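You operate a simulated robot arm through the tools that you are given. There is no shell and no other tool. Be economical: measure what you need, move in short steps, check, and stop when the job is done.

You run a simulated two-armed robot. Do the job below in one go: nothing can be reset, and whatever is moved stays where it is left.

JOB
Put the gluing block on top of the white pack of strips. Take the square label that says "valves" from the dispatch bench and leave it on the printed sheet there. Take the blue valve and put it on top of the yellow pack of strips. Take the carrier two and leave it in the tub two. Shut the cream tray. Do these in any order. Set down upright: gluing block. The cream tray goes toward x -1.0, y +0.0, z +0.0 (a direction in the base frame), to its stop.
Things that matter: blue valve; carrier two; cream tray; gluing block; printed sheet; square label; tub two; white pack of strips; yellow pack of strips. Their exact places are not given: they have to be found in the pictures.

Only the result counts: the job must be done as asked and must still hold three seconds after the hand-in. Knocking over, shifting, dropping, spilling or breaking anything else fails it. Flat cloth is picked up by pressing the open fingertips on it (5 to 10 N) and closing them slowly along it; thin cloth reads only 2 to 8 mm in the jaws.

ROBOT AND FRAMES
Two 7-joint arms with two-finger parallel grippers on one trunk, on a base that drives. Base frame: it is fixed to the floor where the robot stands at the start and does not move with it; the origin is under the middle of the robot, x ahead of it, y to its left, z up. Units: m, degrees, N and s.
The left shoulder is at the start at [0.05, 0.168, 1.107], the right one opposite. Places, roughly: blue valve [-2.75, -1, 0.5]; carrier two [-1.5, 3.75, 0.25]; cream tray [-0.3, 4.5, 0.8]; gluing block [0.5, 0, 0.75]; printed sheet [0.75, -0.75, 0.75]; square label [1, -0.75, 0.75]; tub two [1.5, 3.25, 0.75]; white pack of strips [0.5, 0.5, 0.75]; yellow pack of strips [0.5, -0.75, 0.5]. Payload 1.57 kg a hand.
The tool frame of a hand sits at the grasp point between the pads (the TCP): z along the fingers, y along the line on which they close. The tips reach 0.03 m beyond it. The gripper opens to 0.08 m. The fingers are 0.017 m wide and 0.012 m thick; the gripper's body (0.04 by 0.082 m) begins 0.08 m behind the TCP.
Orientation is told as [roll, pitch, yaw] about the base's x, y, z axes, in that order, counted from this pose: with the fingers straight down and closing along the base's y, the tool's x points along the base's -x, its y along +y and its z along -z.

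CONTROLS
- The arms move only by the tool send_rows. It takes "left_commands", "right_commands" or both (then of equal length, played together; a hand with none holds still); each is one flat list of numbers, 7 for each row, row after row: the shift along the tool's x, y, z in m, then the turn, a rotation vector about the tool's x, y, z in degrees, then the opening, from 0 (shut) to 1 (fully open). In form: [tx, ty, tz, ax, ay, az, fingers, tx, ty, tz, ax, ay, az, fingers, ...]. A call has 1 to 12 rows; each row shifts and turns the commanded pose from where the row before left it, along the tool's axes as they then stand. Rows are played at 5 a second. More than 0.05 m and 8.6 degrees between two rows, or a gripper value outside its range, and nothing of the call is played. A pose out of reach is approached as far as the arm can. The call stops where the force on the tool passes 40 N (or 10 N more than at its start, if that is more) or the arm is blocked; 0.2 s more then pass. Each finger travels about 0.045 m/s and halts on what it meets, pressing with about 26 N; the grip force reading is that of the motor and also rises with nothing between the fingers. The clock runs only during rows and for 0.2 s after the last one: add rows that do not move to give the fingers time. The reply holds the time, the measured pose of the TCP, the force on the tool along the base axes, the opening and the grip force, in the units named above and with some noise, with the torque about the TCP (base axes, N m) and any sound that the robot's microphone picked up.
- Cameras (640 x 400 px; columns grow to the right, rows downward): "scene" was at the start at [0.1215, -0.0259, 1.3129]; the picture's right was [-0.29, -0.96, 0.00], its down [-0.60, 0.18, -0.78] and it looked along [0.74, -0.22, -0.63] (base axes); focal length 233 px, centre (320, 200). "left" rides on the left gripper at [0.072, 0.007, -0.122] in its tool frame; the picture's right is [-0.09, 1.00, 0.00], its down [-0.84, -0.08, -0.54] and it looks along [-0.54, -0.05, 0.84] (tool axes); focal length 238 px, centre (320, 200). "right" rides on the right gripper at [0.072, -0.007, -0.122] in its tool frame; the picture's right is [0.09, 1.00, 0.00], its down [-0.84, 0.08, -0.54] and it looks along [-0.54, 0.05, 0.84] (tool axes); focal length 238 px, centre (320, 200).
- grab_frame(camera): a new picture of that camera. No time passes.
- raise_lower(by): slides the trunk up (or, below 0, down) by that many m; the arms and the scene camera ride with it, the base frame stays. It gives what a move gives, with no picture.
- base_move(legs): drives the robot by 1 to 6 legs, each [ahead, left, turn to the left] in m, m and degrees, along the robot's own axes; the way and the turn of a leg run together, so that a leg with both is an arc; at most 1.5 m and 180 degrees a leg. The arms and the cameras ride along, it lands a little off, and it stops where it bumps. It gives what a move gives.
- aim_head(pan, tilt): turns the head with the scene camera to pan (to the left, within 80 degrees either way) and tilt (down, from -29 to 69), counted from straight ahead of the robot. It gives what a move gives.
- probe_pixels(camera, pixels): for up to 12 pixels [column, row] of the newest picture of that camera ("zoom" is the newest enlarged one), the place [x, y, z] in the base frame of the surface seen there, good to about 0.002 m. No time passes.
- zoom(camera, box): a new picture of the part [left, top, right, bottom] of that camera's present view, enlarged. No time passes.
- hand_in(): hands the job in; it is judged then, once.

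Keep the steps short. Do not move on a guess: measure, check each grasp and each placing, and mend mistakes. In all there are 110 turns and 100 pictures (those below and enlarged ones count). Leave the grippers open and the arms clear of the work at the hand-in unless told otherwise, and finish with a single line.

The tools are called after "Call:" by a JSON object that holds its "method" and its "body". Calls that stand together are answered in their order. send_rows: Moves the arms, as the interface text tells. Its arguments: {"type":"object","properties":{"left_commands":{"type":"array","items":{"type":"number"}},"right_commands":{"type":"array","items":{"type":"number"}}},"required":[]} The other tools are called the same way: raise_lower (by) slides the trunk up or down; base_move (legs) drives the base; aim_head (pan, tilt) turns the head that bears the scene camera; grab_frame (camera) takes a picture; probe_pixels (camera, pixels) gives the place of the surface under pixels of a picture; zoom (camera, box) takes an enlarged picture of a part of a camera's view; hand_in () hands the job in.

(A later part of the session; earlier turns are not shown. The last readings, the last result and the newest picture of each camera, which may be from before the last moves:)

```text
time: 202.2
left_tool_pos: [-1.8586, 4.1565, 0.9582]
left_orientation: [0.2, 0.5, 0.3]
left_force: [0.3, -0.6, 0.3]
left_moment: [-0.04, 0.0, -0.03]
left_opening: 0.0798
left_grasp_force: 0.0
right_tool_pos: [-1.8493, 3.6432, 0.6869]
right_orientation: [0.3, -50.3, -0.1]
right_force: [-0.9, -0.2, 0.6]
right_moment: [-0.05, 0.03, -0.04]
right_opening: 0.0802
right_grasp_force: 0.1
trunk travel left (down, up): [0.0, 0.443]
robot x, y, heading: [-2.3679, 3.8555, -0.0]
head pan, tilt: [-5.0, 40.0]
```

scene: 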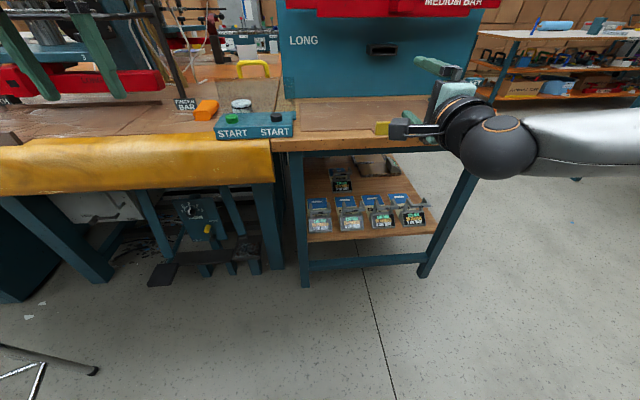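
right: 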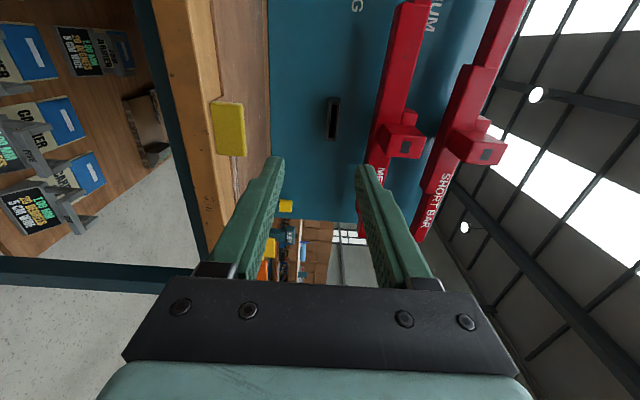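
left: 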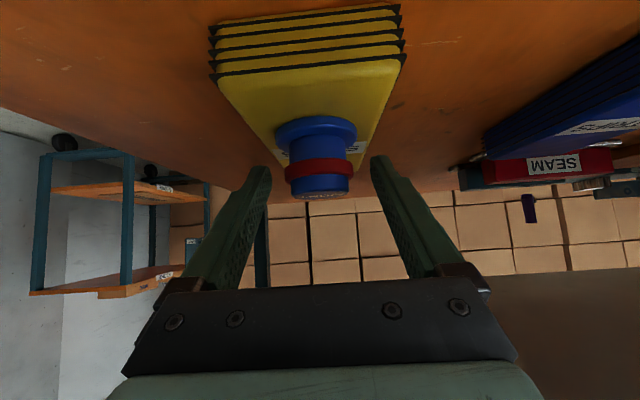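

It's tracking well. I'll continue down to z ≈ 0.44.

Call:
{"method": "send_rows", "body": {"right_commands": [0.0236, 0.004, 0.0263, 0, 0, 0, 0.5, 0.0236, 0.004, 0.0263, 0, 0, 0, 0.5, 0.0236, 0.004, 0.0263, 0, 0, 0, 0.5, 0.0236, 0.004, 0.0263, 0, 0, 0, 0.5, 0.0236, 0.004, 0.0263, 0, 0, 0, 0.5, 0.0236, 0.004, 0.0263, 0, 0, 0, 0.5, 0.0236, 0.004, 0.0263, 0, 0, 0, 0.5, 0, 0, 0, 0, 0, 0, 0.5]}}

Call:
{"method": "grab_frame", "body": {"camera": "right"}}

```text
time: 203.9
left_tool_pos: [-1.86, 4.1557, 0.9585]
left_orientation: [0.1, 0.3, 0.2]
left_force: [0.1, 0.4, -0.2]
left_moment: [-0.01, -0.01, 0.01]
left_opening: 0.0801
left_grasp_force: 0.0
right_tool_pos: [-1.8408, 3.6354, 0.5618]
right_orientation: [0.1, -50.2, 0.0]
right_force: [0.3, 0.1, -0.6]
right_moment: [-0.03, 0.02, 0.02]
right_opening: 0.0402
right_grasp_force: 0.1
right hand out of reach, approached as far as the arm can: row 4, 5, 6, 7
trunk travel left (down, up): [0.0, 0.443]
robot x, y, heading: [-2.3666, 3.8533, 0.0]
head pan, tilt: [-5.0, 40.0]
```

```text
28 pictures are left
```

right: 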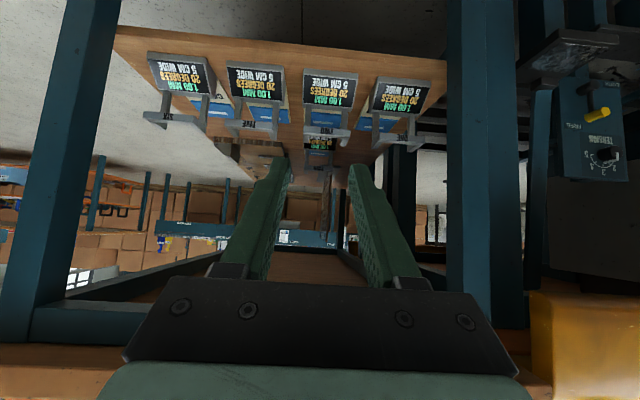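

Reach ended at z 0.56 in this posture. I'll try moving slightly back and inward while going down, as the left arm did.

Call:
{"method": "send_rows", "body": {"right_commands": [0.0129, 0.015, -0.0153, 0, 0, 0, 0.5, 0.0129, 0.015, -0.0153, 0, 0, 0, 0.5, 0.0129, 0.015, -0.0153, 0, 0, 0, 0.5, 0.0129, 0.015, -0.0153, 0, 0, 0, 0.5, 0.023, 0, 0.0193, 0, 0, 0, 0.5, 0.023, 0, 0.0193, 0, 0, 0, 0.5, 0.023, 0, 0.0193, 0, 0, 0, 0.5, 0.023, 0, 0.0193, 0, 0, 0, 0.5, 0, 0, 0, 0, 0, 0, 0.5]}}

Call:
{"method": "aim_head", "body": {"pan": -45, "tilt": 60}}

Call:
{"method": "grab_frame", "body": {"camera": "scene"}}

```text
time: 205.9
left_tool_pos: [-1.8587, 4.1554, 0.9581]
left_orientation: [0.2, 0.5, 0.4]
left_force: [-0.5, -0.6, 1.1]
left_moment: [-0.04, 0.03, 0.02]
left_opening: 0.08
left_grasp_force: 0.0
right_tool_pos: [-1.9226, 3.6661, 0.5724]
right_orientation: [0.1, -50.1, 0.0]
right_force: [-0.2, 0.7, -0.3]
right_moment: [0.03, 0.02, 0.01]
right_opening: 0.0399
right_grasp_force: 0.0
right hand out of reach, approached as far as the arm can: row 1, 2, 3, 4, 5, 6, 7, 8
trunk travel left (down, up): [0.0, 0.443]
robot x, y, heading: [-2.3703, 3.8566, -0.2]
head pan, tilt: [-5.0, 40.0]
```

```text
time: 207.0
left_tool_pos: [-1.8579, 4.156, 0.9582]
left_orientation: [0.1, 0.4, 0.4]
left_force: [0.3, 0.4, -0.7]
left_moment: [0.06, 0.0, -0.02]
left_opening: 0.0799
left_grasp_force: 0.0
right_tool_pos: [-1.924, 3.6672, 0.5732]
right_orientation: [0.1, -50.1, 0.0]
right_force: [0.6, -0.1, -0.8]
right_moment: [0.0, -0.01, -0.01]
right_opening: 0.0403
right_grasp_force: 0.2
trunk travel left (down, up): [0.0, 0.443]
robot x, y, heading: [-2.3719, 3.8581, -0.1]
head pan, tilt: [-45.0, 60.0]
```

```text
27 pictures are left
```

scene: 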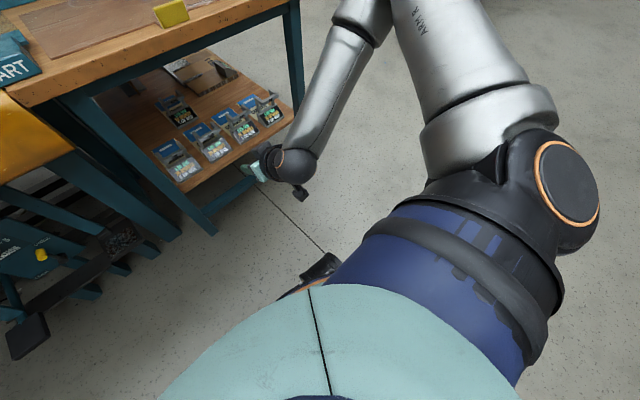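

The right elbow is in a high branch. I'll return that arm to its starting posture (tool down, out to the side), then tilt and lower it the way the left arm did successfully.

Call:
{"method": "send_rows", "body": {"right_commands": [-0.0115, 0, -0.0096, 0, 8.35, 0, 1, -0.0115, 0, -0.0096, 0, 8.35, 0, 1, 0, 0, -0.02, 0, 8.35, 0, 1, 0, 0, -0.02, 0, 8.35, 0, 1, 0, 0, -0.02, 0, 8.35, 0, 1, 0, 0, -0.02, 0, 8.35, 0, 1, 0.02, -0.028, -0.03, 0, 0, 0, 1, 0.02, -0.028, -0.03, 0, 0, 0, 1, 0.02, -0.028, -0.03, 0, 0, 0, 1, 0.01, -0.028, -0.03, 0, 0, 0, 1, 0.01, -0.028, 0, 0, 0, 0, 1, 0, 0, 0, 0, 0, 0, 1]}}

Call:
{"method": "grab_frame", "body": {"camera": "scene"}}

```text
time: 209.6
left_tool_pos: [-1.8588, 4.1548, 0.9589]
left_orientation: [0.2, 0.3, 0.3]
left_force: [-0.4, -0.6, -0.3]
left_moment: [0.01, 0.03, 0.02]
left_opening: 0.0802
left_grasp_force: 0.0
right_tool_pos: [-2.0298, 3.5265, 0.7958]
right_orientation: [0.1, -0.1, 0.2]
right_force: [-1.0, -0.1, 0.2]
right_moment: [0.01, -0.01, -0.03]
right_opening: 0.0801
right_grasp_force: 0.1
trunk travel left (down, up): [0.0, 0.443]
robot x, y, heading: [-2.3711, 3.8583, -0.2]
head pan, tilt: [-45.0, 60.0]
```

```text
26 pictures are left
```

scene: 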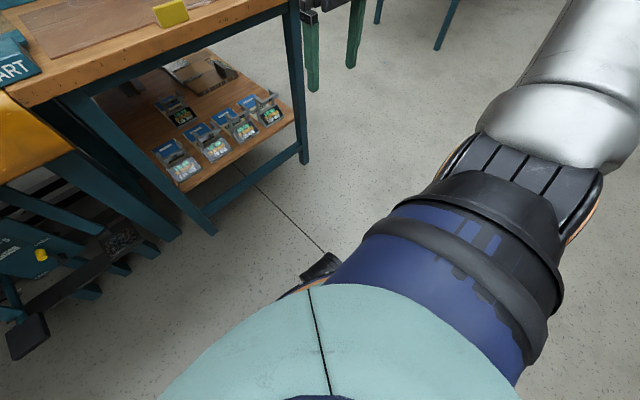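

It's back in a start-like posture. I'll repeat the left arm's sequence: in and ahead, tilt 50° while moving inward, then down.

Call:
{"method": "send_rows", "body": {"right_commands": [-0.035, 0.028, 0, 0, 0, 0, 1, -0.035, 0.028, 0, 0, 0, 0, 1, 0, 0.02, 0.02, 0, -8.3, 0, 1, 0, 0.02, 0.02, 0, -8.3, 0, 1, 0, 0.02, 0.02, 0, -8.3, 0, 1, 0, 0.02, 0, 0, -8.3, 0, 0.7, 0, 0.02, 0, 0, -8.3, 0, 0.5, 0, 0.02, 0, 0, -8.3, 0, 0.5, 0.0306, 0, 0.0257, 0, 0, 0, 0.5, 0.0306, 0, 0.0257, 0, 0, 0, 0.5, 0.0306, 0, 0.0257, 0, 0, 0, 0.5, 0.0306, 0, 0.0257, 0, 0, 0, 0.5]}}

Call:
{"method": "send_rows", "body": {"right_commands": [0.0306, 0, 0.0257, 0, 0, 0, 0.5, 0.0306, 0, 0.0257, 0, 0, 0, 0.5, 0.0306, 0, 0.0257, 0, 0, 0, 0.5, 0, 0, 0, 0, 0, 0, 0.5]}}

```text
time: 212.2
left_tool_pos: [-1.8583, 4.1562, 0.9588]
left_orientation: [0.0, 0.3, 0.4]
left_force: [-0.7, 0.0, -0.2]
left_moment: [0.04, 0.03, 0.01]
left_opening: 0.0799
left_grasp_force: 0.2
right_tool_pos: [-1.9496, 3.685, 0.5922]
right_orientation: [0.4, -49.9, -0.1]
right_force: [-1.0, 0.8, 0.2]
right_moment: [-0.02, 0.02, -0.02]
right_opening: 0.0398
right_grasp_force: 0.0
right hand out of reach, approached as far as the arm can: row 12
trunk travel left (down, up): [0.0, 0.443]
robot x, y, heading: [-2.3718, 3.8559, -0.3]
head pan, tilt: [-45.0, 60.0]
```

```text
time: 213.2
left_tool_pos: [-1.8595, 4.1545, 0.9589]
left_orientation: [0.1, 0.4, 0.3]
left_force: [0.7, 0.9, -0.1]
left_moment: [0.02, 0.03, -0.02]
left_opening: 0.08
left_grasp_force: 0.1
right_tool_pos: [-1.9465, 3.6716, 0.5779]
right_orientation: [0.2, -49.8, 0.0]
right_force: [0.1, 0.6, 0.2]
right_moment: [0.01, -0.03, -0.03]
right_opening: 0.0399
right_grasp_force: 0.1
right hand out of reach, approached as far as the arm can: row 1, 2, 3
trunk travel left (down, up): [0.0, 0.443]
robot x, y, heading: [-2.3658, 3.8552, -0.0]
head pan, tilt: [-45.0, 60.0]
```

The limit is the same. The left arm was only 0.11 m off the axis when it went low, so I'll move the hand 0.08 m further inward first, then down.

Call:
{"method": "send_rows", "body": {"right_commands": [-0.0306, 0, -0.0257, 0, 0, 0, 0.5, 0, 0.04, 0, 0, 0, 0, 0.5, 0, 0.04, 0, 0, 0, 0, 0.5, 0.0306, 0, 0.0257, 0, 0, 0, 0.5, 0.0306, 0, 0.0257, 0, 0, 0, 0.5, 0.0306, 0, 0.0257, 0, 0, 0, 0.5, 0.0306, 0, 0.0257, 0, 0, 0, 0.5, 0, 0, 0, 0, 0, 0, 0.5]}}

```text
time: 215.0
left_tool_pos: [-1.8597, 4.155, 0.9578]
left_orientation: [0.1, 0.5, 0.3]
left_force: [-0.1, 0.3, 0.4]
left_moment: [0.01, 0.01, -0.02]
left_opening: 0.08
left_grasp_force: 0.0
right_tool_pos: [-1.9405, 3.6698, 0.5747]
right_orientation: [0.3, -49.8, 0.0]
right_force: [-0.9, -0.1, -0.3]
right_moment: [-0.02, 0.02, 0.0]
right_opening: 0.0398
right_grasp_force: 0.0
right hand out of reach, approached as far as the arm can: row 2, 3, 4, 5, 6, 7
trunk travel left (down, up): [0.0, 0.443]
robot x, y, heading: [-2.3709, 3.8575, 0.0]
head pan, tilt: [-45.0, 60.0]
```

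The posture limit persists, so a nearly straight arm should do better. I'll back the base 0.2 m, then extend forward and go down.

Call:
{"method": "base_move", "body": {"legs": [[-0.2, 0, 0]]}}

Call:
{"method": "send_rows", "body": {"right_commands": [-0.0257, 0, 0.0306, 0, 0, 0, 0.5, -0.0257, 0, 0.0306, 0, 0, 0, 0.5, -0.0257, 0, 0.0306, 0, 0, 0, 0.5, -0.0257, 0, 0.0306, 0, 0, 0, 0.5, -0.0257, 0, 0.0306, 0, 0, 0, 0.5, 0.023, 0, 0.0193, 0, 0, 0, 0.5, 0.023, 0, 0.0193, 0, 0, 0, 0.5, 0.023, 0, 0.0193, 0, 0, 0, 0.5, 0.023, 0, 0.0193, 0, 0, 0, 0.5, 0.023, 0, 0.0193, 0, 0, 0, 0.5, 0, 0, 0, 0, 0, 0, 0.5]}}

Call:
{"method": "grab_frame", "body": {"camera": "scene"}}

```text
time: 216.6
left_tool_pos: [-2.0596, 4.1577, 0.9583]
left_orientation: [0.0, 0.4, 0.4]
left_force: [0.0, -0.3, 0.3]
left_moment: [0.01, 0.02, -0.01]
left_opening: 0.0799
left_grasp_force: 0.1
right_tool_pos: [-2.1389, 3.6709, 0.5746]
right_orientation: [0.1, -49.8, 0.0]
right_force: [0.4, -0.5, 0.1]
right_moment: [0.01, -0.01, -0.07]
right_opening: 0.0398
right_grasp_force: 0.0
trunk travel left (down, up): [0.0, 0.443]
robot x, y, heading: [-2.5707, 3.8597, 0.1]
head pan, tilt: [-45.0, 60.0]
```

```text
time: 219.0
left_tool_pos: [-2.0601, 4.1562, 0.9583]
left_orientation: [0.1, 0.4, 0.3]
left_force: [0.3, 0.2, -0.1]
left_moment: [0.01, 0.0, 0.0]
left_opening: 0.0799
left_grasp_force: 0.1
right_tool_pos: [-2.0005, 3.6033, 0.5567]
right_orientation: [0.2, -49.7, 0.0]
right_force: [0.0, 0.2, 0.1]
right_moment: [0.01, 0.01, 0.02]
right_opening: 0.0398
right_grasp_force: 0.0
right hand out of reach, approached as far as the arm can: row 2, 3, 4, 5, 6, 7, 8, 9, 10
trunk travel left (down, up): [0.0, 0.443]
robot x, y, heading: [-2.5772, 3.8591, 0.1]
head pan, tilt: [-45.0, 60.0]
```

```text
25 pictures are left
```

scene: 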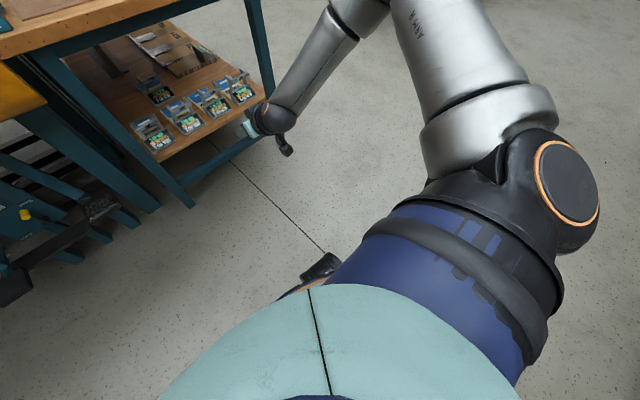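

The forearm comes in from the right while the tool points straight ahead, so the wrist is the limit. I'll shift the hand outward 0.15 m so the forearm lines up, then go down.

Call:
{"method": "send_rows", "body": {"right_commands": [0, -0.04, 0, 0, 0, 0, 0.5, 0, -0.04, 0, 0, 0, 0, 0.5, 0, -0.04, 0, 0, 0, 0, 0.5, 0, -0.03, 0, 0, 0, 0, 0.5, 0.023, 0, 0.0193, 0, 0, 0, 0.5, 0.023, 0, 0.0193, 0, 0, 0, 0.5, 0.023, 0, 0.0193, 0, 0, 0, 0.5, 0.023, 0, 0.0193, 0, 0, 0, 0.5, 0.023, 0, 0.0193, 0, 0, 0, 0.5, 0, 0, 0, 0, 0, 0, 0.5]}}

```text
time: 221.2
left_tool_pos: [-2.0588, 4.1564, 0.958]
left_orientation: [0.2, 0.4, 0.5]
left_force: [0.5, 0.5, 0.4]
left_moment: [0.01, -0.01, 0.03]
left_opening: 0.0802
left_grasp_force: 0.1
right_tool_pos: [-2.0282, 3.439, 0.5522]
right_orientation: [0.3, -49.6, 0.1]
right_force: [0.8, 0.0, -0.1]
right_moment: [0.0, -0.02, 0.0]
right_opening: 0.0398
right_grasp_force: 0.0
right hand out of reach, approached as far as the arm can: row 1, 5, 6, 7, 8, 9
trunk travel left (down, up): [0.0, 0.443]
robot x, y, heading: [-2.5732, 3.8593, -0.1]
head pan, tilt: [-45.0, 60.0]
```

The height limit doesn't depend on lateral position, so I'll switch to the left arm, repeating its proven sequence. At the same time I'll bring the right hand back upright and tucked.

Call:
{"method": "send_rows", "body": {"left_commands": [0.025, -0.005, 0.04, 0, 0, 0, 1, 0.025, -0.005, 0.04, 0, 0, 0, 1, 0.025, -0.005, 0.04, 0, 0, 0, 1, 0.025, -0.005, 0.04, 0, 0, 0, 1, 0, -0.02, 0.02, 0, -7.5, 0, 1, 0, -0.02, 0.02, 0, -7.5, 0, 1, 0, -0.02, 0.02, 0, -7.5, 0, 1, 0, -0.02, 0, 0, -7.5, 0, 1, 0, -0.02, 0, 0, -7.5, 0, 1, 0, -0.02, 0, 0, -7.5, 0, 1, 0.0283, -0.01, 0.0283, 0, 0, 0, 1, 0.0283, -0.01, 0.0283, 0, 0, 0, 1], "right_commands": [-0.02, 0, -0.02, 0, 8.3, 0, 1, -0.02, 0, -0.02, 0, 8.3, 0, 1, 0, 0, -0.03, 0, 8.3, 0, 1, 0, 0, -0.03, 0, 8.3, 0, 1, 0, 0, -0.03, 0, 8.3, 0, 1, 0, 0, -0.03, 0, 8.3, 0, 1, 0.03, 0, -0.03, 0, 0, 0, 1, 0.03, 0, -0.03, 0, 0, 0, 1, 0.03, 0, -0.03, 0, 0, 0, 1, 0.03, 0.02, -0.03, 0, 0, 0, 1, 0.03, 0.02, 0, 0, 0, 0, 1, 0.03, 0.02, 0, 0, 0, 0, 1]}}

Call:
{"method": "send_rows", "body": {"left_commands": [0.0283, -0.01, 0.0283, 0, 0, 0, 0.5, 0.0283, 0, 0.0283, 0, 0, 0, 0.5, 0.0283, 0, 0.0283, 0, 0, 0, 0.5, 0.0283, 0, 0.0283, 0, 0, 0, 0.5, 0.0283, 0, 0.0283, 0, 0, 0, 0.5, 0.0283, 0, 0.0283, 0, 0, 0, 0.5, 0, 0, 0, 0, 0, 0, 0.5]}}

```text
time: 223.8
left_tool_pos: [-2.1297, 4.165, 0.6701]
left_orientation: [-0.7, -44.9, 1.0]
left_force: [-0.1, 0.1, 0.6]
left_moment: [0.01, 0.01, 0.0]
left_opening: 0.0799
left_grasp_force: 0.1
left hand out of reach, approached as far as the arm can: row 5, 6, 7, 8, 9, 10, 11, 12
right_tool_pos: [-2.2516, 3.514, 0.7893]
right_orientation: [-2.9, -6.4, -2.0]
right_force: [-0.3, 0.0, -0.1]
right_moment: [-0.01, -0.03, 0.0]
right_opening: 0.08
right_grasp_force: 0.0
right hand out of reach, approached as far as the arm can: row 2, 3
trunk travel left (down, up): [0.0, 0.443]
robot x, y, heading: [-2.5694, 3.8595, 0.0]
head pan, tilt: [-45.0, 60.0]
```

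```text
time: 225.4
left_tool_pos: [-2.131, 4.1664, 0.429]
left_orientation: [0.1, -44.7, 0.3]
left_force: [0.0, -0.3, 0.0]
left_moment: [-0.02, -0.01, -0.01]
left_opening: 0.0401
left_grasp_force: 0.1
left hand out of reach, approached as far as the arm can: row 1
right_tool_pos: [-2.2509, 3.5146, 0.7901]
right_orientation: [-2.9, -6.4, -1.8]
right_force: [0.0, 0.1, 0.4]
right_moment: [-0.01, 0.0, 0.01]
right_opening: 0.0801
right_grasp_force: 0.0
trunk travel left (down, up): [0.0, 0.443]
robot x, y, heading: [-2.5683, 3.8578, 0.1]
head pan, tilt: [-45.0, 60.0]
```

Excellent: the left hand is at z 0.429 with 45° tilt. I'll drive so it lines up with carrier two's left side-arm (y ≈ 3.684), stopping short of the shelf.

Call:
{"method": "base_move", "body": {"legs": [[0, -0.483, 0], [0.38, 0, 0]]}}

Call:
{"method": "grab_frame", "body": {"camera": "left"}}

```text
time: 230.3
left_tool_pos: [-1.7515, 3.6783, 0.4288]
left_orientation: [0.1, -44.6, 0.2]
left_force: [0.0, -1.0, -0.4]
left_moment: [0.0, 0.01, 0.01]
left_opening: 0.0401
left_grasp_force: 0.1
right_tool_pos: [-1.8729, 3.0255, 0.79]
right_orientation: [-2.8, -6.4, -2.0]
right_force: [-0.1, -0.6, -0.5]
right_moment: [-0.02, 0.0, 0.01]
right_opening: 0.0798
right_grasp_force: 0.1
trunk travel left (down, up): [0.0, 0.443]
robot x, y, heading: [-2.1903, 3.3721, -0.3]
head pan, tilt: [-45.0, 60.0]
```

```text
24 pictures are left
```

left: 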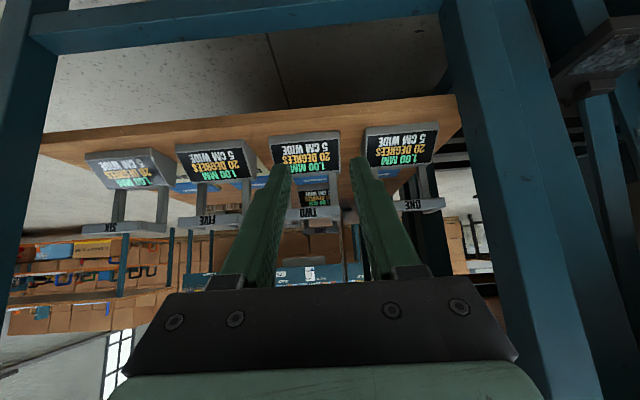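

Call:
{"method": "zoom", "body": {"camera": "left", "box": [250, 120, 378, 230]}}

Call:
{"method": "probe_pixels", "body": {"camera": "left", "pixels": [[335, 190], [337, 200], [333, 210], [338, 214], [320, 214], [289, 215], [310, 218], [334, 180], [330, 200], [341, 195]]}}

```text
3.64 times, centred on (314, 175) of left
```

zoom: 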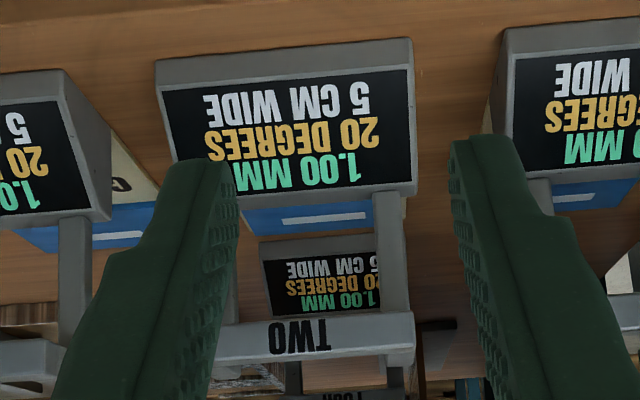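

```text
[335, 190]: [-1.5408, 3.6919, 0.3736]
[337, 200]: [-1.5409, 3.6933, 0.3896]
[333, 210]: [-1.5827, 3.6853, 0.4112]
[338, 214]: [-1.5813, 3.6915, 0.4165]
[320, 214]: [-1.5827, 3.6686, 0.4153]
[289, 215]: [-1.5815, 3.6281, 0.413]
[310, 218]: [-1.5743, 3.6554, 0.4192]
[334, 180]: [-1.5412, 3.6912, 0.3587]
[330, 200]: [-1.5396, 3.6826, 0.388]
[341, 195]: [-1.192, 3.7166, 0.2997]
```

The left post and side-arm corner is at y 3.6875 (post front x −1.541, bar front −1.583, z 0.415). I'll raise to z 0.482, centre in y, and drive to the start of a diagonal entry over the bar.

Call:
{"method": "send_rows", "body": {"left_commands": [-0.0188, 0.0045, -0.0188, 0, 0, 0, 0.5, -0.0188, 0.0045, -0.0188, 0, 0, 0, 0.5, 0, 0, 0, 0, 0, 0, 0.5]}}

Call:
{"method": "base_move", "body": {"legs": [[0.137, 0, 0]]}}

Call:
{"method": "grab_frame", "body": {"camera": "left"}}

```text
time: 231.1
left_tool_pos: [-1.7536, 3.6865, 0.4822]
left_orientation: [0.1, -44.6, 0.1]
left_force: [0.8, 0.7, 0.6]
left_moment: [0.0, 0.01, -0.01]
left_opening: 0.04
left_grasp_force: 0.1
right_tool_pos: [-1.8747, 3.0261, 0.7895]
right_orientation: [-2.8, -6.4, -2.0]
right_force: [0.0, 0.1, 0.0]
right_moment: [0.0, -0.01, 0.0]
right_opening: 0.0803
right_grasp_force: 0.1
trunk travel left (down, up): [0.0, 0.443]
robot x, y, heading: [-2.1923, 3.3686, -0.0]
head pan, tilt: [-45.0, 60.0]
```

```text
time: 232.5
left_tool_pos: [-1.6302, 3.6864, 0.4794]
left_orientation: [0.2, -43.7, 0.6]
left_force: [0.6, 0.6, -0.4]
left_moment: [0.01, -0.06, -0.02]
left_opening: 0.0401
left_grasp_force: 0.1
right_tool_pos: [-1.7414, 3.0275, 0.7913]
right_orientation: [-2.8, -6.6, -1.7]
right_force: [0.2, -0.3, 1.2]
right_moment: [0.01, 0.01, -0.01]
right_opening: 0.0797
right_grasp_force: 0.0
trunk travel left (down, up): [0.0, 0.443]
robot x, y, heading: [-2.0598, 3.3699, 0.2]
head pan, tilt: [-45.0, 60.0]
stopped in leg 1: the robot was blocked; the commanded pose is now the measured one
```

```text
22 pictures are left
```

left: 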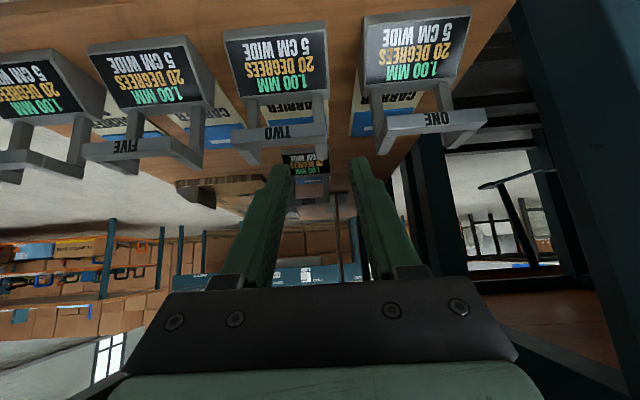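

The base was blocked 1 cm short, so some part of the left arm is touching. I'll look.

Call:
{"method": "aim_head", "body": {"pan": 30, "tilt": 50}}

Call:
{"method": "grab_frame", "body": {"camera": "scene"}}

```text
time: 234.0
left_tool_pos: [-1.629, 3.6856, 0.4808]
left_orientation: [0.2, -43.6, 0.6]
left_force: [-0.4, 0.2, 0.0]
left_moment: [0.0, 0.03, 0.0]
left_opening: 0.0399
left_grasp_force: 0.2
right_tool_pos: [-1.7417, 3.0269, 0.791]
right_orientation: [-2.8, -6.8, -1.7]
right_force: [0.1, 0.0, 0.0]
right_moment: [-0.02, 0.01, -0.02]
right_opening: 0.0802
right_grasp_force: 0.1
trunk travel left (down, up): [0.0, 0.443]
robot x, y, heading: [-2.0539, 3.3683, -0.3]
head pan, tilt: [30.0, 50.0]
```

```text
21 pictures are left
```

scene: 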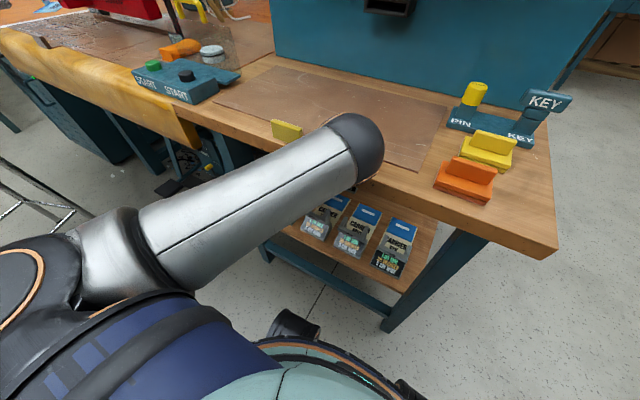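

The elbow dome is resting against the tabletop edge. I'll back off 0.1 m, extend the arm 0.12 m (which lowers the elbow), and check.

Call:
{"method": "base_move", "body": {"legs": [[-0.1, 0, 0]]}}

Call:
{"method": "send_rows", "body": {"left_commands": [-0.0212, 0, 0.0212, 0, 0, 0, 0.5, -0.0212, 0, 0.0212, 0, 0, 0, 0.5, -0.0212, 0, 0.0212, 0, 0, 0, 0.5, -0.0212, 0, 0.0212, 0, 0, 0, 0.5, 0, 0, 0, 0, 0, 0, 0.5]}}

Call:
{"method": "grab_frame", "body": {"camera": "scene"}}

Call:
{"method": "probe_pixels", "body": {"camera": "scene", "pixels": [[350, 130], [370, 150], [380, 180], [350, 170]]}}

```text
time: 235.1
left_tool_pos: [-1.7289, 3.6855, 0.4781]
left_orientation: [0.2, -43.3, 0.7]
left_force: [-0.3, -0.9, 0.7]
left_moment: [0.01, 0.02, -0.01]
left_opening: 0.0399
left_grasp_force: 0.0
right_tool_pos: [-1.8381, 3.0272, 0.7909]
right_orientation: [-2.7, -6.3, -1.8]
right_force: [-0.2, -0.7, 0.7]
right_moment: [0.01, -0.03, -0.01]
right_opening: 0.0801
right_grasp_force: 0.0
trunk travel left (down, up): [0.0, 0.443]
robot x, y, heading: [-2.1591, 3.3689, 0.2]
head pan, tilt: [30.0, 50.0]
```

```text
time: 236.3
left_tool_pos: [-1.6075, 3.6882, 0.4735]
left_orientation: [0.1, -43.3, 0.7]
left_force: [-0.9, 0.2, -1.0]
left_moment: [-0.06, -0.03, 0.0]
left_opening: 0.0399
left_grasp_force: 0.0
right_tool_pos: [-1.8381, 3.0254, 0.79]
right_orientation: [-2.8, -6.4, -1.8]
right_force: [0.0, -0.1, 0.5]
right_moment: [-0.01, 0.01, 0.0]
right_opening: 0.08
right_grasp_force: 0.1
trunk travel left (down, up): [0.0, 0.443]
robot x, y, heading: [-2.1553, 3.3681, 0.3]
head pan, tilt: [30.0, 50.0]
```

```text
20 pictures are left
```

scene: 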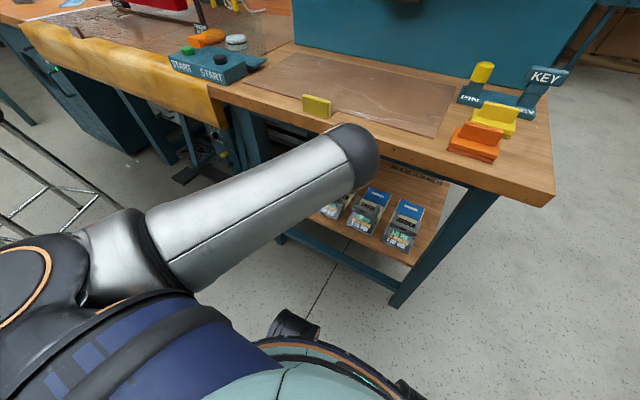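

```text
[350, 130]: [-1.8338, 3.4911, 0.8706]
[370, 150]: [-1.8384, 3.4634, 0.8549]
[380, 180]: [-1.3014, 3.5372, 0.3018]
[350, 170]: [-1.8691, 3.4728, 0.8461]
```

The hand is at (−1.6075, 3.688, 0.474) and the elbow is clear of the table. I'll enter diagonally over the bar to the post corner at (−1.541, 0.411).

Call:
{"method": "send_rows", "body": {"left_commands": [-0.0055, 0, 0.015, 0, 0, 0, 0.5, 0, 0, 0.026, 0, 0, 0, 0.5, 0, 0, 0.026, 0, 0, 0, 0.5, 0, 0, 0.024, 0, 0, 0, 0.5, 0, 0, 0, 0, 0, 0, 0.5]}}

Call:
{"method": "grab_frame", "body": {"camera": "left"}}

```text
time: 237.5
left_tool_pos: [-1.541, 3.6889, 0.4102]
left_orientation: [0.1, -43.4, 0.8]
left_force: [0.5, 0.6, 0.3]
left_moment: [0.01, 0.03, 0.01]
left_opening: 0.04
left_grasp_force: 0.1
right_tool_pos: [-1.8374, 3.0275, 0.7887]
right_orientation: [-2.7, -6.4, -1.8]
right_force: [0.5, 0.7, -0.2]
right_moment: [-0.02, -0.01, 0.01]
right_opening: 0.0798
right_grasp_force: 0.0
trunk travel left (down, up): [0.0, 0.443]
robot x, y, heading: [-2.1581, 3.3716, 0.1]
head pan, tilt: [30.0, 50.0]
```

```text
19 pictures are left
```

left: 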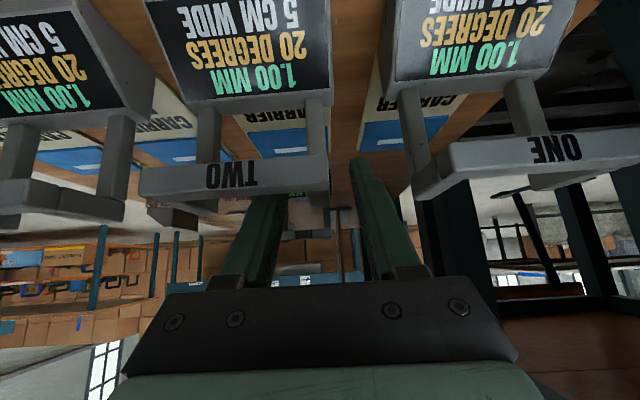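

The post and side-arm sit between the fingers. Closing.

Call:
{"method": "send_rows", "body": {"left_commands": [0, 0, 0, 0, 0, 0, 0.3, 0, 0, 0, 0, 0, 0, 0.1, 0, 0, 0, 0, 0, 0, 0, 0, 0, 0, 0, 0, 0, 0, 0, 0, 0, 0, 0, 0, 0, -0.0068, 0, -0.0073, 0, 0, 0, 0, -0.0068, 0, -0.0073, 0, 0, 0, 0, -0.0068, 0, -0.0073, 0, 0, 0, 0, 0, 0, 0, 0, 0, 0, 0]}}

Call:
{"method": "grab_frame", "body": {"camera": "left"}}

```text
time: 239.5
left_tool_pos: [-1.5413, 3.6891, 0.4415]
left_orientation: [0.2, -43.2, 0.6]
left_force: [-0.6, -1.2, -4.8]
left_moment: [0.16, 0.08, -0.02]
left_opening: 0.012
left_grasp_force: 26.0
right_tool_pos: [-1.8381, 3.0248, 0.7899]
right_orientation: [-2.8, -6.4, -1.8]
right_force: [0.9, 0.5, 0.2]
right_moment: [0.0, 0.01, 0.03]
right_opening: 0.0799
right_grasp_force: 0.0
trunk travel left (down, up): [0.0, 0.443]
robot x, y, heading: [-2.1567, 3.3691, -0.0]
head pan, tilt: [30.0, 50.0]
```

```text
18 pictures are left
```

left: 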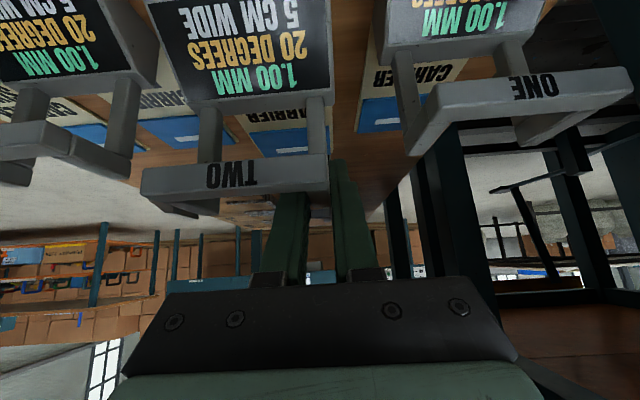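

Carrier two is lifted (12 mm grip, ~4.8 N, not tilting). I'll back straight out and drive along the free corridor to near the tub bench.

Call:
{"method": "base_move", "body": {"legs": [[-0.45, 0, 0], [0, -0.92, 0], [1.4, 0, 0], [1.4, 0, 0]]}}

Call:
{"method": "raise_lower", "body": {"by": 0.443}}

Call:
{"method": "grab_frame", "body": {"camera": "left"}}

```text
time: 259.9
left_tool_pos: [0.8088, 2.7529, 0.4393]
left_orientation: [0.2, -43.2, 0.4]
left_force: [0.6, 0.1, -4.1]
left_moment: [0.13, 0.05, 0.01]
left_opening: 0.0118
left_grasp_force: 26.0
right_tool_pos: [0.5105, 2.0919, 0.7891]
right_orientation: [-2.9, -6.4, -2.1]
right_force: [0.5, -1.2, -0.7]
right_moment: [0.01, -0.02, -0.01]
right_opening: 0.0803
right_grasp_force: 0.2
trunk travel left (down, up): [0.0, 0.443]
robot x, y, heading: [0.1927, 2.4357, -0.0]
head pan, tilt: [30.0, 50.0]
```

```text
refused: 0.443 is not a number from -0.4 to 0.4
```

```text
17 pictures are left
```

left: 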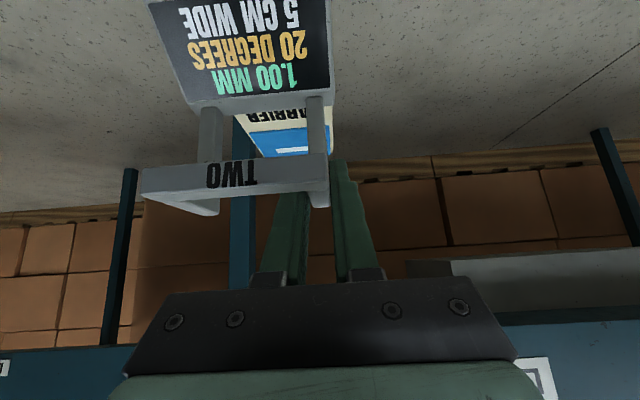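

The carrier is steady in the hand. I'll raise the trunk 0.4 m, lift the arm above rim height, and strafe left to tub two.

Call:
{"method": "raise_lower", "body": {"by": 0.4}}

Call:
{"method": "send_rows", "body": {"left_commands": [-0.026, 0, -0.0277, 0, 0, 0, 0, -0.026, 0, -0.0277, 0, 0, 0, 0, -0.026, 0, -0.0277, 0, 0, 0, 0, -0.026, 0, -0.0277, 0, 0, 0, 0, -0.026, 0, -0.0277, 0, 0, 0, 0, -0.026, 0, -0.0277, 0, 0, 0, 0, 0, 0, 0, 0, 0, 0, 0]}}

Call:
{"method": "base_move", "body": {"legs": [[0, 0.53, 0]]}}

Call:
{"method": "aim_head", "body": {"pan": 15, "tilt": 30}}

Call:
{"method": "grab_frame", "body": {"camera": "scene"}}

```text
time: 263.7
left_tool_pos: [0.8081, 2.7532, 0.8409]
left_orientation: [0.1, -43.2, 0.4]
left_force: [0.0, 0.1, -5.3]
left_moment: [0.19, 0.08, -0.01]
left_opening: 0.0121
left_grasp_force: 26.2
right_tool_pos: [0.5111, 2.0908, 1.1886]
right_orientation: [-2.8, -6.4, -2.0]
right_force: [0.1, -0.7, -0.7]
right_moment: [0.0, 0.02, 0.03]
right_opening: 0.0799
right_grasp_force: 0.2
trunk travel left (down, up): [-0.4, 0.043]
robot x, y, heading: [0.1878, 2.4386, -0.2]
head pan, tilt: [30.0, 50.0]
```

```text
time: 265.3
left_tool_pos: [0.8089, 2.7528, 1.0686]
left_orientation: [0.1, -43.2, 0.5]
left_force: [0.4, -0.1, -5.8]
left_moment: [0.16, 0.06, 0.01]
left_opening: 0.0122
left_grasp_force: 25.8
right_tool_pos: [0.511, 2.0929, 1.1894]
right_orientation: [-2.9, -6.4, -2.1]
right_force: [0.2, -0.4, 0.0]
right_moment: [0.01, 0.0, 0.0]
right_opening: 0.0798
right_grasp_force: 0.0
trunk travel left (down, up): [-0.4, 0.043]
robot x, y, heading: [0.1932, 2.4384, -0.1]
head pan, tilt: [30.0, 50.0]
```

```text
time: 268.4
left_tool_pos: [0.8093, 3.2832, 1.0697]
left_orientation: [0.2, -43.2, 0.5]
left_force: [0.4, 0.1, -5.3]
left_moment: [0.19, 0.05, -0.01]
left_opening: 0.0118
left_grasp_force: 25.9
right_tool_pos: [0.5116, 2.623, 1.1902]
right_orientation: [-2.9, -6.3, -2.0]
right_force: [0.0, 0.3, 0.0]
right_moment: [0.0, 0.02, 0.02]
right_opening: 0.0799
right_grasp_force: 0.1
trunk travel left (down, up): [-0.4, 0.043]
robot x, y, heading: [0.195, 2.9677, -0.2]
head pan, tilt: [30.0, 50.0]
```

```text
time: 269.2
left_tool_pos: [0.8091, 3.2845, 1.0691]
left_orientation: [0.1, -43.1, 0.5]
left_force: [0.4, -0.2, -4.8]
left_moment: [0.19, 0.05, 0.01]
left_opening: 0.0121
left_grasp_force: 26.3
right_tool_pos: [0.5117, 2.6227, 1.1892]
right_orientation: [-2.7, -6.3, -2.0]
right_force: [0.5, -0.2, 0.2]
right_moment: [0.01, 0.01, -0.01]
right_opening: 0.0801
right_grasp_force: 0.0
trunk travel left (down, up): [-0.4, 0.043]
robot x, y, heading: [0.189, 2.9667, -0.2]
head pan, tilt: [15.0, 30.0]
```

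```text
16 pictures are left
```

scene: 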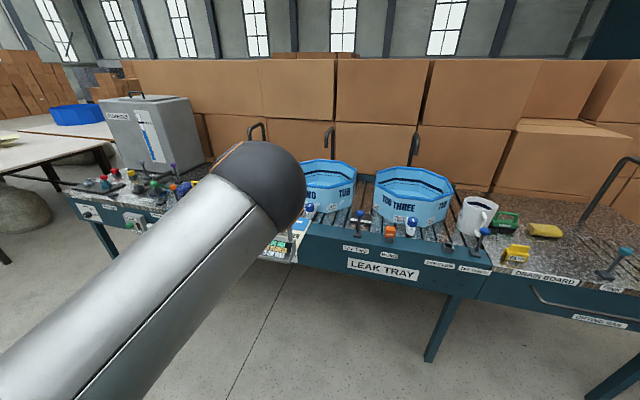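

Call:
{"method": "zoom", "body": {"camera": "scene", "box": [290, 120, 410, 220]}}

Call:
{"method": "probe_pixels", "body": {"camera": "scene", "pixels": [[355, 178], [350, 167], [330, 160], [312, 162], [343, 183], [320, 187], [325, 170], [330, 133], [324, 150], [361, 215], [310, 210]]}}

```text
4.00 times, centred on (350, 170) of scene
```

zoom: 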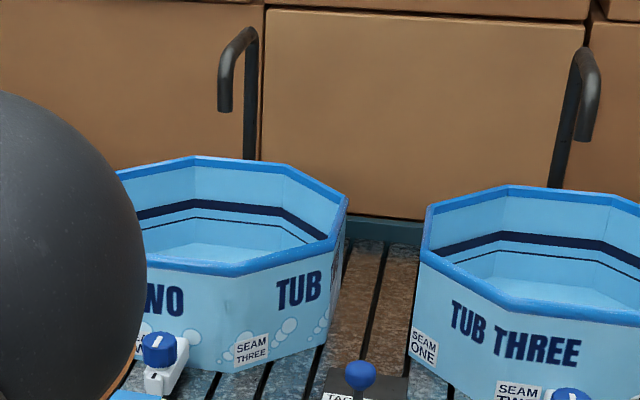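

```text
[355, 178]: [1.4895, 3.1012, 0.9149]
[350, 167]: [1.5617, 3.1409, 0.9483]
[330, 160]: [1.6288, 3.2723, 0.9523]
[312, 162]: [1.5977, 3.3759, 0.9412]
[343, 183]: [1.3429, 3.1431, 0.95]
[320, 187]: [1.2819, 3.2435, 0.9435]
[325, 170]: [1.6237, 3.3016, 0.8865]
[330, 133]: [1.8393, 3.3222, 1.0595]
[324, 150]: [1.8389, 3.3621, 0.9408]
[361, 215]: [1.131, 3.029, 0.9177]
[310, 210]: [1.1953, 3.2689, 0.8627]
```

The rim is at z 0.95, with tub two's centre at (1.455, 3.275). I'll raise the hand to z ≈ 1.13 and drive forward 0.5 m, checking before the last bit.

Call:
{"method": "raise_lower", "body": {"by": 0.043}}

Call:
{"method": "send_rows", "body": {"left_commands": [-0.0171, 0, -0.0182, 0, 0, 0, 0, 0, 0, 0, 0, 0, 0, 0]}}

Call:
{"method": "base_move", "body": {"legs": [[0.35, 0.027, 0]]}}

Call:
{"method": "grab_frame", "body": {"camera": "left"}}

```text
time: 270.1
left_tool_pos: [0.8091, 3.2832, 1.1106]
left_orientation: [0.1, -43.2, 0.5]
left_force: [-0.2, -0.2, -5.3]
left_moment: [0.15, 0.03, -0.03]
left_opening: 0.0119
left_grasp_force: 26.2
right_tool_pos: [0.5106, 2.6225, 1.2316]
right_orientation: [-2.8, -6.4, -2.0]
right_force: [0.0, 0.7, 0.3]
right_moment: [-0.04, 0.01, 0.0]
right_opening: 0.0801
right_grasp_force: 0.1
trunk travel left (down, up): [-0.443, 0.0]
robot x, y, heading: [0.1919, 2.9666, -0.3]
head pan, tilt: [15.0, 30.0]
```

```text
time: 270.7
left_tool_pos: [0.8097, 3.2829, 1.1373]
left_orientation: [0.1, -43.3, 0.5]
left_force: [-0.2, 0.0, -5.3]
left_moment: [0.19, 0.07, -0.01]
left_opening: 0.012
left_grasp_force: 26.0
right_tool_pos: [0.5122, 2.6223, 1.2322]
right_orientation: [-2.8, -6.3, -2.0]
right_force: [0.1, -1.1, -0.1]
right_moment: [-0.04, 0.01, -0.01]
right_opening: 0.08
right_grasp_force: 0.0
trunk travel left (down, up): [-0.443, 0.0]
robot x, y, heading: [0.1926, 2.9643, -0.2]
head pan, tilt: [15.0, 30.0]
```

```text
time: 272.9
left_tool_pos: [1.1567, 3.3104, 1.1366]
left_orientation: [0.0, -43.3, 0.6]
left_force: [0.3, -1.1, -5.1]
left_moment: [0.17, 0.11, 0.02]
left_opening: 0.0118
left_grasp_force: 26.1
right_tool_pos: [0.8595, 2.6507, 1.2323]
right_orientation: [-2.7, -6.2, -1.8]
right_force: [0.2, -0.1, -1.1]
right_moment: [-0.02, 0.01, 0.01]
right_opening: 0.0801
right_grasp_force: 0.0
trunk travel left (down, up): [-0.443, 0.0]
robot x, y, heading: [0.542, 2.9885, 0.4]
head pan, tilt: [15.0, 30.0]
```

```text
14 pictures are left
```

left: 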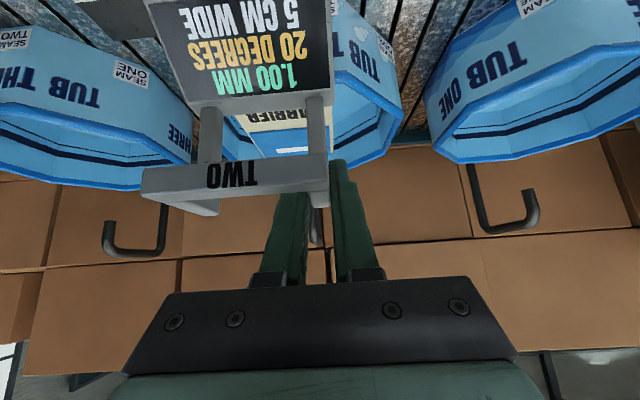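

Tub two is straight ahead with clear height. I'll drive 0.208 m further.

Call:
{"method": "base_move", "body": {"legs": [[0.208, 0, 0]]}}

Call:
{"method": "grab_frame", "body": {"camera": "left"}}

Call:
{"method": "probe_pixels", "body": {"camera": "left", "pixels": [[400, 60], [400, 100], [360, 150], [420, 40], [350, 120]]}}

```text
time: 274.6
left_tool_pos: [1.3655, 3.3126, 1.1373]
left_orientation: [0.0, -43.1, 0.7]
left_force: [0.8, 0.2, -5.6]
left_moment: [0.19, 0.03, 0.01]
left_opening: 0.0119
left_grasp_force: 25.7
right_tool_pos: [1.0705, 2.6512, 1.2321]
right_orientation: [-2.9, -6.4, -1.8]
right_force: [-0.7, -0.2, -0.4]
right_moment: [0.02, 0.05, 0.0]
right_opening: 0.0802
right_grasp_force: 0.0
trunk travel left (down, up): [-0.443, 0.0]
robot x, y, heading: [0.7491, 2.9949, -0.2]
head pan, tilt: [15.0, 30.0]
```

```text
13 pictures are left
```

left: 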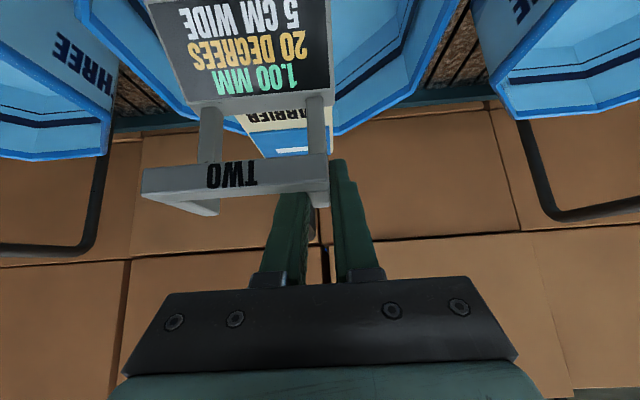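

```text
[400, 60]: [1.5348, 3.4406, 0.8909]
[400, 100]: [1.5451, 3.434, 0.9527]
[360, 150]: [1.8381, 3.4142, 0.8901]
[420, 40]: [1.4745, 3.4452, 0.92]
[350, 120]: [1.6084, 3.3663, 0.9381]
```

The tub's inner left wall is at y ≈ 3.445, so the carrier is well centred. I'll lower it into the tub.

Call:
{"method": "send_rows", "body": {"left_commands": [0.0273, 0, 0.0292, 0, 0, 0, 0, 0.0273, 0, 0.0292, 0, 0, 0, 0, 0.0273, 0, 0.0292, 0, 0, 0, 0, 0.0273, 0, 0.0292, 0, 0, 0, 0, 0, 0, 0, 0, 0, 0, 0]}}

Call:
{"method": "grab_frame", "body": {"camera": "left"}}

```text
time: 275.8
left_tool_pos: [1.365, 3.3135, 0.9767]
left_orientation: [0.3, -43.2, 0.7]
left_force: [-0.3, 0.1, -6.2]
left_moment: [0.15, 0.07, 0.0]
left_opening: 0.0119
left_grasp_force: 26.0
right_tool_pos: [1.0691, 2.6505, 1.233]
right_orientation: [-2.8, -6.4, -1.8]
right_force: [-0.2, 0.3, 0.1]
right_moment: [-0.01, 0.02, -0.01]
right_opening: 0.0803
right_grasp_force: 0.1
trunk travel left (down, up): [-0.443, 0.0]
robot x, y, heading: [0.7482, 2.9924, 0.2]
head pan, tilt: [15.0, 30.0]
```

```text
12 pictures are left
```

left: 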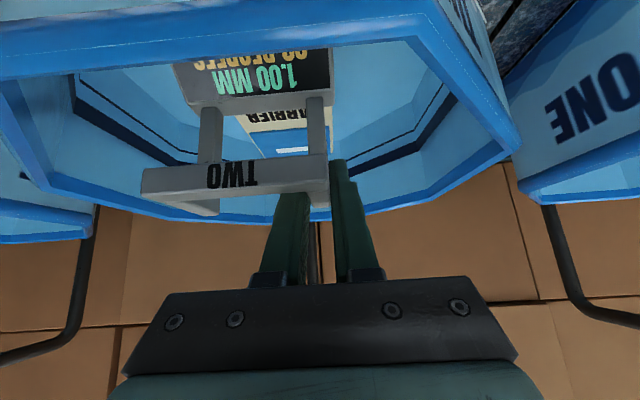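

The carrier is inside the rim. I'll continue down slowly to find the floor.

Call:
{"method": "send_rows", "body": {"left_commands": [0.0068, 0, 0.0073, 0, 0, 0, 0, 0.0068, 0, 0.0073, 0, 0, 0, 0, 0.0068, 0, 0.0073, 0, 0, 0, 0, 0.0034, 0, 0.0037, 0, 0, 0, 0, 0, 0, 0, 0, 0, 0, 0]}}

```text
time: 277.0
left_tool_pos: [1.364, 3.3133, 0.9419]
left_orientation: [0.1, -43.2, 0.7]
left_force: [0.1, -0.2, -5.6]
left_moment: [0.16, 0.06, -0.01]
left_opening: 0.0121
left_grasp_force: 26.0
right_tool_pos: [1.0709, 2.6513, 1.2329]
right_orientation: [-2.9, -6.4, -1.8]
right_force: [0.1, -0.4, -0.7]
right_moment: [-0.01, -0.01, -0.04]
right_opening: 0.0799
right_grasp_force: 0.1
trunk travel left (down, up): [-0.443, 0.0]
robot x, y, heading: [0.7485, 2.9917, 0.1]
head pan, tilt: [15.0, 30.0]
```

Call:
{"method": "send_rows", "body": {"left_commands": [0.0034, 0, 0.0037, 0, 0, 0, 0, 0.0034, 0, 0.0037, 0, 0, 0, 0, 0.0027, 0, 0.0029, 0, 0, 0, 0, 0.002, 0, 0.0022, 0, 0, 0, 0, 0, 0, 0, 0, 0, 0, 0]}}

```text
time: 278.2
left_tool_pos: [1.3658, 3.3143, 0.925]
left_orientation: [0.0, -43.0, 0.7]
left_force: [0.9, -0.4, -6.0]
left_moment: [0.18, 0.07, 0.02]
left_opening: 0.0119
left_grasp_force: 25.9
right_tool_pos: [1.0695, 2.6504, 1.2328]
right_orientation: [-2.7, -6.4, -1.8]
right_force: [-0.8, -0.5, 0.0]
right_moment: [-0.01, 0.01, 0.02]
right_opening: 0.0799
right_grasp_force: 0.0
trunk travel left (down, up): [-0.443, 0.0]
robot x, y, heading: [0.7482, 2.9969, 0.4]
head pan, tilt: [15.0, 30.0]
```

No contact yet. I'll check the tub floor height and rim clearance.

Call:
{"method": "grab_frame", "body": {"camera": "left"}}

Call:
{"method": "probe_pixels", "body": {"camera": "left", "pixels": [[360, 100], [345, 90], [380, 110], [300, 148], [240, 160], [420, 80], [100, 120], [350, 130], [320, 60], [200, 60]]}}

```text
11 pictures are left
```

left: 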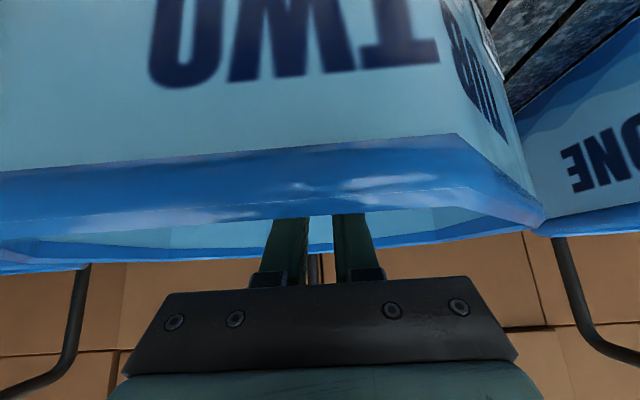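

```text
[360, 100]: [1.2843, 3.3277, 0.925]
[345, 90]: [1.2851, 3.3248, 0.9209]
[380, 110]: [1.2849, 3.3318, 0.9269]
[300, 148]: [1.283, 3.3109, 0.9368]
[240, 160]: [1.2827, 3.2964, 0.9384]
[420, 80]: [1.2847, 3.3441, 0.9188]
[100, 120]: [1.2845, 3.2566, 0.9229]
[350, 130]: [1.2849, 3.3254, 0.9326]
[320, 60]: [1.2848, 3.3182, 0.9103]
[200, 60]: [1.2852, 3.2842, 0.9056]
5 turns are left
```

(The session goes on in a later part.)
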